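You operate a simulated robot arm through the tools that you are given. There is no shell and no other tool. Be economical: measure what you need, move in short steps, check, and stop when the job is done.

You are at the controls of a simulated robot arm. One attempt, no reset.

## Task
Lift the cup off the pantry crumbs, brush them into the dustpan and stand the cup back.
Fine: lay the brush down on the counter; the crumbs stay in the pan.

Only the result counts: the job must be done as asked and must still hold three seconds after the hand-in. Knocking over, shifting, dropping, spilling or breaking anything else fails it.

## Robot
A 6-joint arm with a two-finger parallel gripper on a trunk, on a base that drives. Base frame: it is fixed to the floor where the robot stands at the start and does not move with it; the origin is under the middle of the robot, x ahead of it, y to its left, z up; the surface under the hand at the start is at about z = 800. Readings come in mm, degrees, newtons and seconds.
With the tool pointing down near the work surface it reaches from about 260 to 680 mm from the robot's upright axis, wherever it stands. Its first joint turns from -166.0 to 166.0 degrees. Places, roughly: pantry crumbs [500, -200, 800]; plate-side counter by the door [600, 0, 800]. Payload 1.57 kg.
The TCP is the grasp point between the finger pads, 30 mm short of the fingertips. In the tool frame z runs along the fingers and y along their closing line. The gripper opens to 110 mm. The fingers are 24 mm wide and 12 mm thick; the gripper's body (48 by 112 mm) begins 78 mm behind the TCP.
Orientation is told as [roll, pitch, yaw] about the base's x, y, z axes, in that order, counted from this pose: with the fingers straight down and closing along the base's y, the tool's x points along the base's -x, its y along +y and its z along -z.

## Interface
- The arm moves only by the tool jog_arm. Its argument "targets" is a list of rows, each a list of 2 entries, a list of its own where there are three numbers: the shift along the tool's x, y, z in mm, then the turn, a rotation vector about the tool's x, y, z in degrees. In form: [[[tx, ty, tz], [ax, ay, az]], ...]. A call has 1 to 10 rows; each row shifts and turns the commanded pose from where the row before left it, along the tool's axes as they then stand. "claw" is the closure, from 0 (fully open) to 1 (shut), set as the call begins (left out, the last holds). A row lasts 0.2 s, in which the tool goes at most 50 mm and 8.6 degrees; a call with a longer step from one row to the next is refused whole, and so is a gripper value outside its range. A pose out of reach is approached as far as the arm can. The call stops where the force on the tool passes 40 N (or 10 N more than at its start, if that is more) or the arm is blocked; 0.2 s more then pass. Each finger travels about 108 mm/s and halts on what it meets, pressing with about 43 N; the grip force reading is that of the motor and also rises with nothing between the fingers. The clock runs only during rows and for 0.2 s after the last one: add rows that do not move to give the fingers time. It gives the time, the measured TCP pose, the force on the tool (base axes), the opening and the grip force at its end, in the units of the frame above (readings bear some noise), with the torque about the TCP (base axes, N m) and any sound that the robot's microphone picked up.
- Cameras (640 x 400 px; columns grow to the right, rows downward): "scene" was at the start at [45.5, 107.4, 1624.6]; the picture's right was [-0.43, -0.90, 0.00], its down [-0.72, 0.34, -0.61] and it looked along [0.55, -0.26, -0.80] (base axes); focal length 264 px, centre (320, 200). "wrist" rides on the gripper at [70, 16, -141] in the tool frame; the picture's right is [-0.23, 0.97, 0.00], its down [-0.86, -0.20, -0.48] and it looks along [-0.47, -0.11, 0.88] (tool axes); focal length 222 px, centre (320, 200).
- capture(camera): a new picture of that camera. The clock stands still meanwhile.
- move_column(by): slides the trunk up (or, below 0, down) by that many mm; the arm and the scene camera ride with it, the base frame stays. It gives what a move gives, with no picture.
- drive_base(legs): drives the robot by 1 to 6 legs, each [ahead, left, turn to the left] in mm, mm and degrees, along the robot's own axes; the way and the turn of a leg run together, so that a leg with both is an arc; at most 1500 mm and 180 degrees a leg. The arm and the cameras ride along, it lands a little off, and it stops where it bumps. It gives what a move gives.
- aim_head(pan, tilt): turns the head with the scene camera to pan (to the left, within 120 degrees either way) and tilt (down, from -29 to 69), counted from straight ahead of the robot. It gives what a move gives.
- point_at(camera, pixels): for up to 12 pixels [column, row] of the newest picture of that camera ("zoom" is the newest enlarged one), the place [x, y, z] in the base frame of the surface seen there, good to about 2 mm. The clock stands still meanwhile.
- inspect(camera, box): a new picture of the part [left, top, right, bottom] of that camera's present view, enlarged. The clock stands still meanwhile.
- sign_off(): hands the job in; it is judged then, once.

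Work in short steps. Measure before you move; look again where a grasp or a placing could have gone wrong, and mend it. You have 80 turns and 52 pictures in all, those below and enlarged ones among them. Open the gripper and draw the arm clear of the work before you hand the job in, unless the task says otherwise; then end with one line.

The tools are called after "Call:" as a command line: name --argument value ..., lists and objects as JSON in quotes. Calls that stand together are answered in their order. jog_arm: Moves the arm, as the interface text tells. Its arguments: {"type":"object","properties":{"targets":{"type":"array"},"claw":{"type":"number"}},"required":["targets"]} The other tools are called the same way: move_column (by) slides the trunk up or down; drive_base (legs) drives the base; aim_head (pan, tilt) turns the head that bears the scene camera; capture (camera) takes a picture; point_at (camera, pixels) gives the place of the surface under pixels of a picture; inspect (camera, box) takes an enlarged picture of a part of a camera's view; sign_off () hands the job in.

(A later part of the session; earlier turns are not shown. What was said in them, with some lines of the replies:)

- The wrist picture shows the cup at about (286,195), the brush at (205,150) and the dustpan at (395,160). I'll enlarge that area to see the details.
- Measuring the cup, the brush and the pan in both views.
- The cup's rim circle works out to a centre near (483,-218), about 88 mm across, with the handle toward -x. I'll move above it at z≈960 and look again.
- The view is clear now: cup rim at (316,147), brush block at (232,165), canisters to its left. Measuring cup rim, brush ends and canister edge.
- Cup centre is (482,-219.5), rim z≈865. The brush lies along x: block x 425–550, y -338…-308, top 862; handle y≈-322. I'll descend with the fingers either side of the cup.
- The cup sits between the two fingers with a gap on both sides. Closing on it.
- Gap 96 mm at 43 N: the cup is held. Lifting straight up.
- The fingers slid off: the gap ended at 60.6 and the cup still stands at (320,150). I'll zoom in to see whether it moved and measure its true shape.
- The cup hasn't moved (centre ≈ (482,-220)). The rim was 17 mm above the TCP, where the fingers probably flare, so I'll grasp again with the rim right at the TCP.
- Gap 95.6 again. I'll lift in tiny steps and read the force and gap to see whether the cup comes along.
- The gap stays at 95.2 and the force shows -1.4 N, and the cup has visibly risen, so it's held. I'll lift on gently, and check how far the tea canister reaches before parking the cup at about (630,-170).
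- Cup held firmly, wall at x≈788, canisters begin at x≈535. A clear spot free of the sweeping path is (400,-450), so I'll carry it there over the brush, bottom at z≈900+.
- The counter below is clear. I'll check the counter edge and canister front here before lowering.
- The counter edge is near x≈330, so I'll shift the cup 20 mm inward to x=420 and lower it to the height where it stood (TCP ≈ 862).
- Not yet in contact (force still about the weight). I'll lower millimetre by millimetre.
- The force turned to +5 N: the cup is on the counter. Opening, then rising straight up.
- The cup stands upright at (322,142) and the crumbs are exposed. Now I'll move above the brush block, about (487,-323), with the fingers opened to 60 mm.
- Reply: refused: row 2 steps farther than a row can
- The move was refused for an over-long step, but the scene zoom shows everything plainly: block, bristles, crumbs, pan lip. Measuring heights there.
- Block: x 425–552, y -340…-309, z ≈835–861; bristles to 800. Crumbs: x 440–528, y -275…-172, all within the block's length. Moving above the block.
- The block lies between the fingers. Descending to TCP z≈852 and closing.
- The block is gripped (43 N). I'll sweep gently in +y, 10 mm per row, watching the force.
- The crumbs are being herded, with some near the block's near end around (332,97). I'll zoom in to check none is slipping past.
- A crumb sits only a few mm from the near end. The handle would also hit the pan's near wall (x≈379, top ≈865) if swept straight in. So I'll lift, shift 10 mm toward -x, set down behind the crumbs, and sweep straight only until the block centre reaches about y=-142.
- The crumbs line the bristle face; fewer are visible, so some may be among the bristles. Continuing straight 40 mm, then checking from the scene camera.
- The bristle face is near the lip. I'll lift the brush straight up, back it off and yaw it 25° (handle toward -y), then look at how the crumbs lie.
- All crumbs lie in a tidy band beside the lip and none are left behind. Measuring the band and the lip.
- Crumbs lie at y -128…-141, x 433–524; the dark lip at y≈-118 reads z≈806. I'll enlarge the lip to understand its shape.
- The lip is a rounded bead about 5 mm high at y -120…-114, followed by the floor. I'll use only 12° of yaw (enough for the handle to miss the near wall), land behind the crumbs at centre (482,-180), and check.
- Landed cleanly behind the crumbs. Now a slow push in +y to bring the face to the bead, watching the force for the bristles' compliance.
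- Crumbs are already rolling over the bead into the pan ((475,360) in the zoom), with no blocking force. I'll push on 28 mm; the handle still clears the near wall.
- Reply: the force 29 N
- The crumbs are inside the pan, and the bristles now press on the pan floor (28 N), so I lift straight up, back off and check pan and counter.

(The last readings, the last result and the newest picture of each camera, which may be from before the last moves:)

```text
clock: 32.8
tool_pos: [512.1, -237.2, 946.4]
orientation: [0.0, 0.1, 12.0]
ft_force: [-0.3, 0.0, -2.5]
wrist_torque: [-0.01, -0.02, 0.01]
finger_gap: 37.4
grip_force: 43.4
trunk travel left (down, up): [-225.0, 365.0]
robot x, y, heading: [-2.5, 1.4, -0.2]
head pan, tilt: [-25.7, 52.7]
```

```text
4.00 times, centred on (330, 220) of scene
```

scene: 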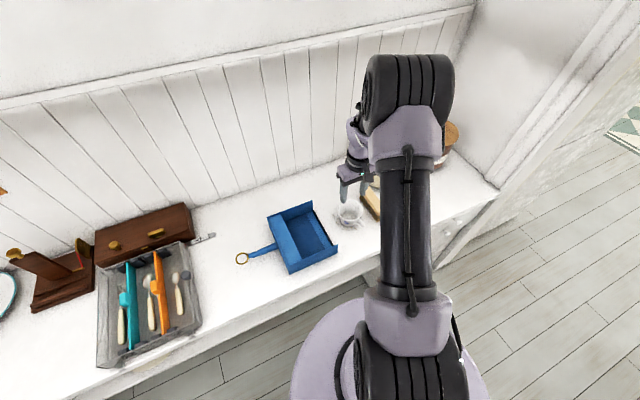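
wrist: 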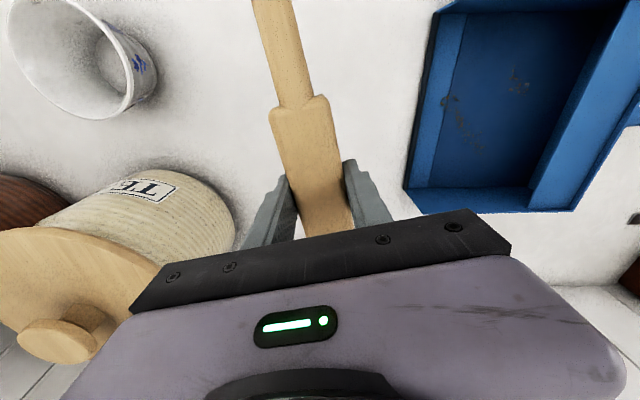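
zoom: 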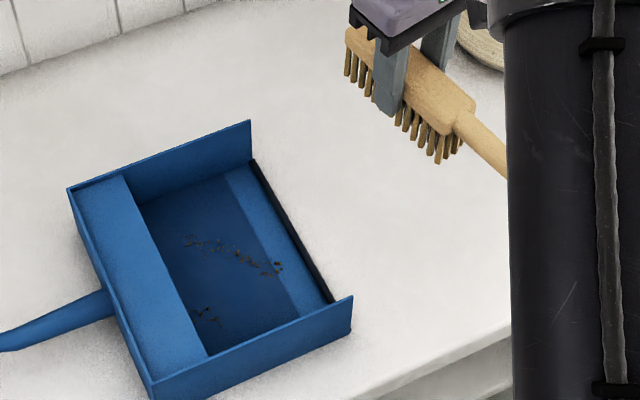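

All crumbs are in the pan and the counter looks clean. Checking whether the pan moved, and where crumbs lie.

Call:
point_at --camera "zoom" --pixels '[[249, 121], [351, 298], [69, 189], [152, 385], [280, 268], [270, 265], [240, 255], [190, 240], [205, 315], [258, 165], [325, 292], [20, 345]]'

Call:
inspect --camera "wrist" --box '[400, 0, 640, 220]'

```text
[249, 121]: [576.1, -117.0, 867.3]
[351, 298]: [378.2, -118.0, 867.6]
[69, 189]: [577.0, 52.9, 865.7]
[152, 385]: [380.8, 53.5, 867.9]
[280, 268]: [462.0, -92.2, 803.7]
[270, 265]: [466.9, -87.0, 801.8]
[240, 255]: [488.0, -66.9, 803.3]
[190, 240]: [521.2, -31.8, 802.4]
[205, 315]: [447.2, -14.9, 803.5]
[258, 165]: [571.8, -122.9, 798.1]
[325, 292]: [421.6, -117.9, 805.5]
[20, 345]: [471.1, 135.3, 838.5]
```

```text
1.82 times, centred on (520, 110) of wrist
```

zoom: 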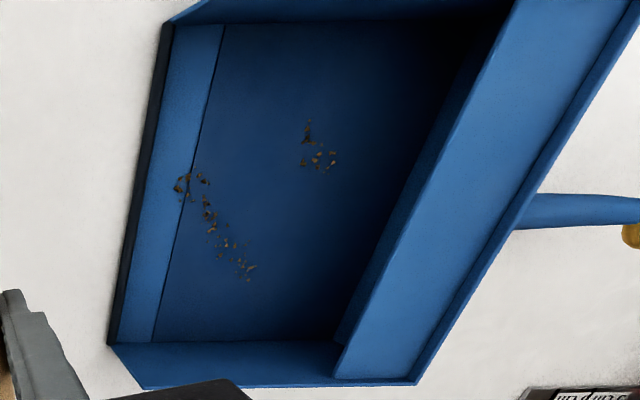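

The pan hasn't moved and the crumbs lie well inside (y -92…-15). Now I'll return the brush to its old place: yaw back to 0, over (488,-325), and lower.

Call:
jog_arm --targets '[[[0, 0, 0], [0, 0, 6]], [[0, 0, 0], [0, 0, 6]], [[8, -30, 0], [0, 0, 0]], [[8, -30, 0], [0, 0, 0]], [[8, -28.5, 0], [0, 0, 0]], [[0, 0, 30], [0, 0, 0]], [[0, 0, 30], [0, 0, 0]], [[0, 0, 20], [0, 0, 0]], [[0, 0, 8], [0, 0, 0]], [[0, 0, 0], [0, 0, 0]]]'

Call:
capture --camera "wrist"

```text
clock: 35.0
tool_pos: [487.0, -327.8, 858.2]
orientation: [0.0, 0.1, 0.1]
ft_force: [0.7, 0.6, -2.6]
wrist_torque: [0.02, -0.03, 0.0]
finger_gap: 37.8
grip_force: 43.0
trunk travel left (down, up): [-225.0, 365.0]
robot x, y, heading: [1.6, 0.4, -0.1]
head pan, tilt: [-25.7, 52.7]
```

```text
15 pictures are left
```

wrist: 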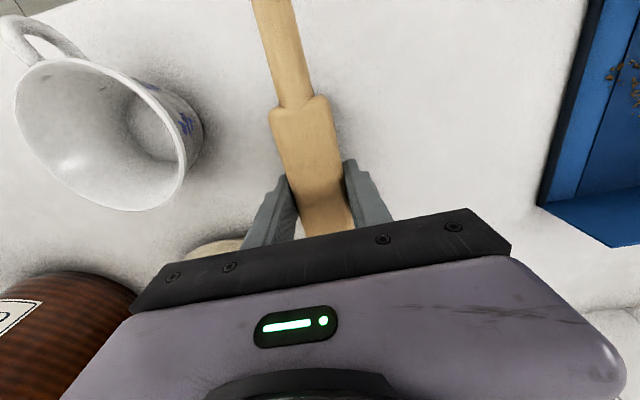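

The counter is clear here. Lowering the last few mm until touch.

Call:
jog_arm --targets '[[[0, 0, 2], [0, 0, 0]], [[0, 0, 1], [0, 0, 0]], [[0, 0, 0.7], [0, 0, 0]]]'

```text
clock: 35.8
tool_pos: [485.7, -327.3, 854.7]
orientation: [0.0, 0.0, 0.0]
ft_force: [0.5, 0.6, -2.4]
wrist_torque: [0.01, -0.04, 0.02]
finger_gap: 37.7
grip_force: 42.5
trunk travel left (down, up): [-225.0, 365.0]
robot x, y, heading: [-0.3, 3.1, -0.1]
head pan, tilt: [-25.7, 52.7]
```

Call:
jog_arm --targets '[[[0, 0, 0.7], [0, 0, 0]], [[0, 0, 0.5], [0, 0, 0]]]'

```text
clock: 36.4
tool_pos: [487.0, -326.6, 854.7]
orientation: [-0.2, 0.0, 0.0]
ft_force: [0.8, 1.4, 12.6]
wrist_torque: [0.21, 0.77, -0.14]
finger_gap: 37.6
grip_force: 42.6
trunk travel left (down, up): [-225.0, 365.0]
robot x, y, heading: [-0.2, -3.1, 0.4]
head pan, tilt: [-25.7, 52.7]
```

Touched down (+12.6 N). Relieving half a millimetre, opening to 60 mm and rising.

Call:
jog_arm --targets '[[[0, 0, -0.5], [0, 0, 0]], [[0, 0, 0], [0, 0, 0]], [[0, 0, -10], [0, 0, 0]], [[0, 0, -40], [0, 0, 0]], [[0, 0, -45], [0, 0, 0]], [[0, 0, -45], [0, 0, 0]]]' --claw 0.4

Call:
capture --camera "wrist"

```text
clock: 37.8
tool_pos: [485.9, -326.0, 994.6]
orientation: [0.0, 0.1, 0.1]
ft_force: [-0.4, -1.1, 0.4]
wrist_torque: [0.01, 0.02, 0.01]
finger_gap: 66.1
grip_force: 0.1
trunk travel left (down, up): [-225.0, 365.0]
robot x, y, heading: [-2.9, -2.2, -0.1]
head pan, tilt: [-25.7, 52.7]
```

```text
14 pictures are left
```

wrist: 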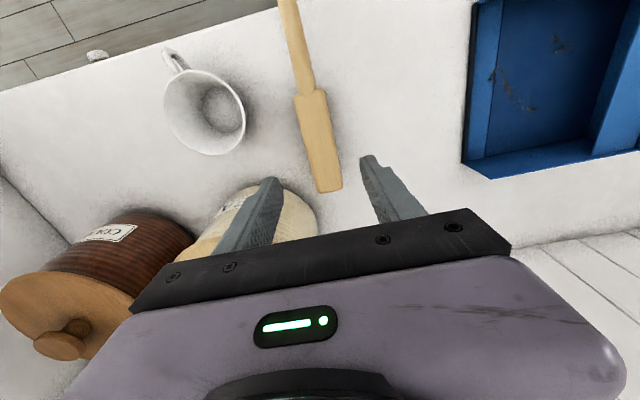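

The brush rests in its place and the counter is clean. Moving back over the cup at (420.7,-450), fully open.

Call:
jog_arm --targets '[[[16, -31, 0], [0, 0, 0]], [[16, -31, 0], [0, 0, 0]], [[17, -31, 0], [0, 0, 0]], [[16, -31, 0], [0, 0, 0]], [[0, 0, 30], [0, 0, 0]], [[0, 0, 20], [0, 0, 0]], [[0, 0, 0], [0, 0, 0]]]' --claw 0

Call:
capture --camera "wrist"

Call:
point_at --camera "wrist" --pixels '[[279, 148], [358, 148], [318, 108], [318, 187]]'

```text
clock: 39.4
tool_pos: [419.8, -450.5, 943.4]
orientation: [0.0, 0.0, -0.1]
ft_force: [-0.6, -0.1, -0.1]
wrist_torque: [0.05, -0.02, 0.0]
finger_gap: 109.8
grip_force: 0.0
trunk travel left (down, up): [-225.0, 365.0]
robot x, y, heading: [-5.4, -2.0, -0.1]
head pan, tilt: [-25.7, 52.7]
```

```text
13 pictures are left
```

wrist: 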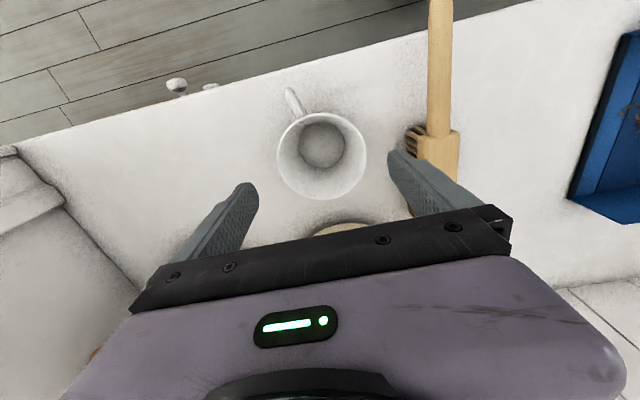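

```text
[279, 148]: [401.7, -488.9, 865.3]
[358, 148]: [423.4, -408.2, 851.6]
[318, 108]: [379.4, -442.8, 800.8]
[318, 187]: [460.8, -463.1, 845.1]
```

The cup is centred under the hand. Descending to TCP z≈861 and closing.

Call:
jog_arm --targets '[[[0, 0, 30], [0, 0, 0]], [[0, 0, 30], [0, 0, 0]], [[0, 0, 22], [0, 0, 0]], [[0, 0, 0], [0, 0, 0]]]'

Call:
jog_arm --targets '[[[0, 0, 0], [0, 0, 0]], [[0, 0, 0], [0, 0, 0]], [[0, 0, 0], [0, 0, 0]], [[0, 0, 0], [0, 0, 0]]]' --claw 1

Call:
jog_arm --targets '[[[0, 0, -4], [0, 0, 0]], [[0, 0, -4], [0, 0, 0]], [[0, 0, -4], [0, 0, 0]]]'

```text
clock: 40.4
tool_pos: [421.9, -451.1, 862.0]
orientation: [0.0, 0.0, -0.1]
ft_force: [0.1, 0.3, 0.0]
wrist_torque: [0.01, -0.01, 0.02]
finger_gap: 109.9
grip_force: 0.1
trunk travel left (down, up): [-225.0, 365.0]
robot x, y, heading: [1.4, 0.5, 0.1]
head pan, tilt: [-25.7, 52.7]
```

```text
clock: 41.4
tool_pos: [421.5, -450.2, 862.1]
orientation: [0.0, -0.1, 0.0]
ft_force: [0.0, -0.9, 0.1]
wrist_torque: [0.0, 0.0, 0.02]
finger_gap: 95.5
grip_force: 43.0
trunk travel left (down, up): [-225.0, 365.0]
robot x, y, heading: [0.3, -1.2, 0.1]
head pan, tilt: [-25.7, 52.7]
```

```text
clock: 42.2
tool_pos: [421.5, -451.2, 874.3]
orientation: [0.0, 0.0, 0.0]
ft_force: [0.4, -0.2, -1.8]
wrist_torque: [0.01, 0.0, 0.0]
finger_gap: 95.2
grip_force: 43.0
trunk travel left (down, up): [-225.0, 365.0]
robot x, y, heading: [-0.7, 2.7, 0.2]
head pan, tilt: [-25.7, 52.7]
```

The cup is held again (gap 95.2, -1.8 N). Lifting gently clear of the brush.

Call:
jog_arm --targets '[[[0, 0, -6], [0, 0, 0]], [[0, 0, -9], [0, 0, 0]], [[0, 0, -12], [0, 0, 0]], [[0, 0, -14], [0, 0, 0]], [[0, 0, -14], [0, 0, 0]], [[0, 0, -14], [0, 0, 0]], [[0, 0, -14], [0, 0, 0]], [[0, 0, -12], [0, 0, 0]], [[0, 0, -8], [0, 0, 0]], [[0, 0, 0], [0, 0, 0]]]'

Call:
jog_arm --targets '[[[-2, 8, 0], [0, 0, 0]], [[-5, 18, 0], [0, 0, 0]], [[-7, 27, 0], [0, 0, 0]], [[-8, 30, 0], [0, 0, 0]], [[-8, 30, 0], [0, 0, 0]], [[-8, 30, 0], [0, 0, 0]], [[-8, 30, 0], [0, 0, 0]], [[-8, 28, 0], [0, 0, 0]], [[-5, 20, 0], [0, 0, 0]], [[-2, 9, 0], [0, 0, 0]]]'

Call:
capture --camera "wrist"

```text
clock: 44.4
tool_pos: [423.1, -451.3, 976.4]
orientation: [0.0, 0.0, 0.0]
ft_force: [0.1, 0.8, -1.5]
wrist_torque: [-0.01, 0.0, 0.01]
finger_gap: 95.3
grip_force: 43.3
trunk travel left (down, up): [-225.0, 365.0]
robot x, y, heading: [-1.3, 3.5, -0.1]
head pan, tilt: [-25.7, 52.7]
```

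```text
clock: 46.6
tool_pos: [481.4, -221.5, 977.0]
orientation: [0.0, 0.0, 0.0]
ft_force: [0.3, 0.1, -2.5]
wrist_torque: [0.01, 0.02, 0.0]
finger_gap: 95.3
grip_force: 42.8
trunk travel left (down, up): [-225.0, 365.0]
robot x, y, heading: [-1.4, -1.0, 0.1]
head pan, tilt: [-25.7, 52.7]
```

```text
12 pictures are left
```

wrist: 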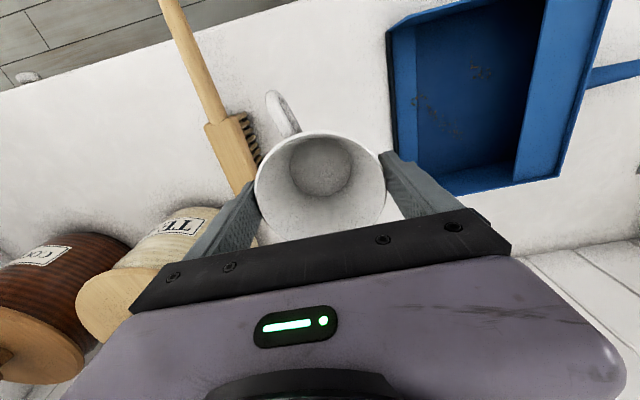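

The cup is over its old place (TCP at (481,-221)). Lowering to just above the counter, then by small steps until touch.

Call:
jog_arm --targets '[[[0, 0, 12], [0, 0, 0]], [[0, 0, 22], [0, 0, 0]], [[0, 0, 25], [0, 0, 0]], [[0, 0, 22], [0, 0, 0]], [[0, 0, 15], [0, 0, 0]], [[0, 0, 9], [0, 0, 0]], [[0, 0, 5], [0, 0, 0]], [[0, 0, 3], [0, 0, 0]], [[0, 0, 1], [0, 0, 0]], [[0, 0, 0], [0, 0, 0]]]'

Call:
jog_arm --targets '[[[0, 0, 0.7], [0, 0, 0]]]'

```text
clock: 48.8
tool_pos: [481.0, -221.0, 863.8]
orientation: [0.0, 0.1, -0.1]
ft_force: [-0.2, 0.4, -1.4]
wrist_torque: [0.01, 0.03, -0.02]
finger_gap: 95.1
grip_force: 43.1
trunk travel left (down, up): [-225.0, 365.0]
robot x, y, heading: [0.1, -2.1, 0.0]
head pan, tilt: [-25.7, 52.7]
```

```text
clock: 49.2
tool_pos: [481.7, -221.3, 862.9]
orientation: [-0.1, 0.0, -0.1]
ft_force: [0.0, 0.0, -1.9]
wrist_torque: [0.01, 0.03, -0.03]
finger_gap: 95.2
grip_force: 42.7
trunk travel left (down, up): [-225.0, 365.0]
robot x, y, heading: [-0.7, 0.7, -0.3]
head pan, tilt: [-25.7, 52.7]
```

Still hanging; another small step down.

Call:
jog_arm --targets '[[[0, 0, 0.6], [0, 0, 0]]]'

Call:
jog_arm --targets '[[[0, 0, 0.5], [0, 0, 0]]]'

```text
clock: 49.6
tool_pos: [481.6, -221.3, 862.1]
orientation: [0.0, 0.1, 0.0]
ft_force: [0.7, 0.9, 3.3]
wrist_torque: [-0.1, 0.15, 0.0]
finger_gap: 95.4
grip_force: 42.8
trunk travel left (down, up): [-225.0, 365.0]
robot x, y, heading: [-0.6, 1.0, -0.1]
head pan, tilt: [-25.7, 52.7]
```

```text
clock: 50.0
tool_pos: [481.9, -221.1, 862.4]
orientation: [-0.1, -0.1, 0.1]
ft_force: [-0.5, -1.3, 8.1]
wrist_torque: [-0.04, 0.26, 0.04]
finger_gap: 95.1
grip_force: 42.7
trunk travel left (down, up): [-225.0, 365.0]
robot x, y, heading: [0.9, 1.0, -0.1]
head pan, tilt: [-25.7, 52.7]
```

The cup stands (+8 N). Releasing, rising straight up and drawing the arm back.

Call:
jog_arm --targets '[[[0, 0, 0], [0, 0, 0]], [[0, 0, 0], [0, 0, 0]], [[0, 0, -15], [0, 0, 0]], [[0, 0, -40], [0, 0, 0]], [[0, 0, -45], [0, 0, 0]], [[0, 0, -45], [0, 0, 0]], [[0, 0, -45], [0, 0, 0]], [[40, 0, 0], [0, 0, 0]], [[45, 0, 0], [0, 0, 0]]]' --claw 0

Call:
capture --camera "wrist"

Call:
inspect --camera "scene" --box '[240, 150, 420, 270]'

```text
clock: 52.0
tool_pos: [396.8, -223.1, 1051.9]
orientation: [0.1, 0.1, 0.1]
ft_force: [-0.4, 0.0, -0.3]
wrist_torque: [-0.02, 0.02, -0.01]
finger_gap: 109.9
grip_force: 0.1
trunk travel left (down, up): [-225.0, 365.0]
robot x, y, heading: [-3.1, -0.4, 0.0]
head pan, tilt: [-25.7, 52.7]
```

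```text
11 pictures are left
```

wrist: 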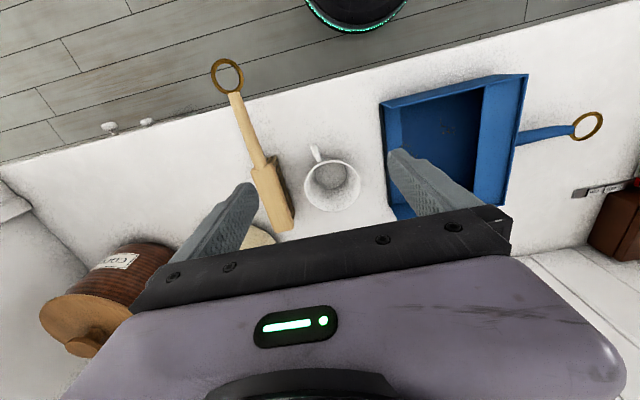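

```text
3.33 times, centred on (330, 210) of scene
```

zoom: 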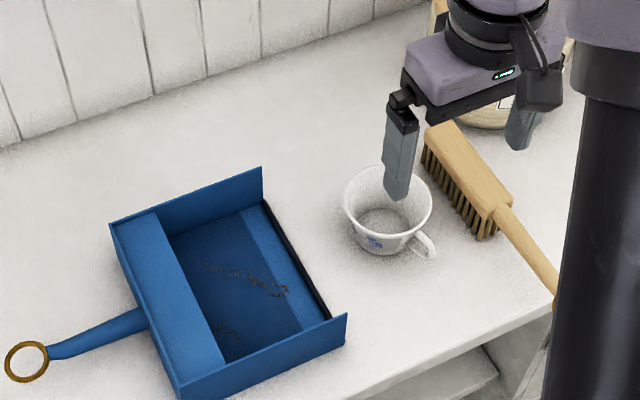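

The cup stands upright in its old place, the brush lies on the counter, and the crumbs are in the unmoved pan. The arm is clear and the gripper open, so I'm handing in.

Call:
sign_off

```text
The job is handed in.
```

The job is done and handed in: the crumbs are in the dustpan, which did not move, the cup is back in its old place, and the brush is on the counter where it was.
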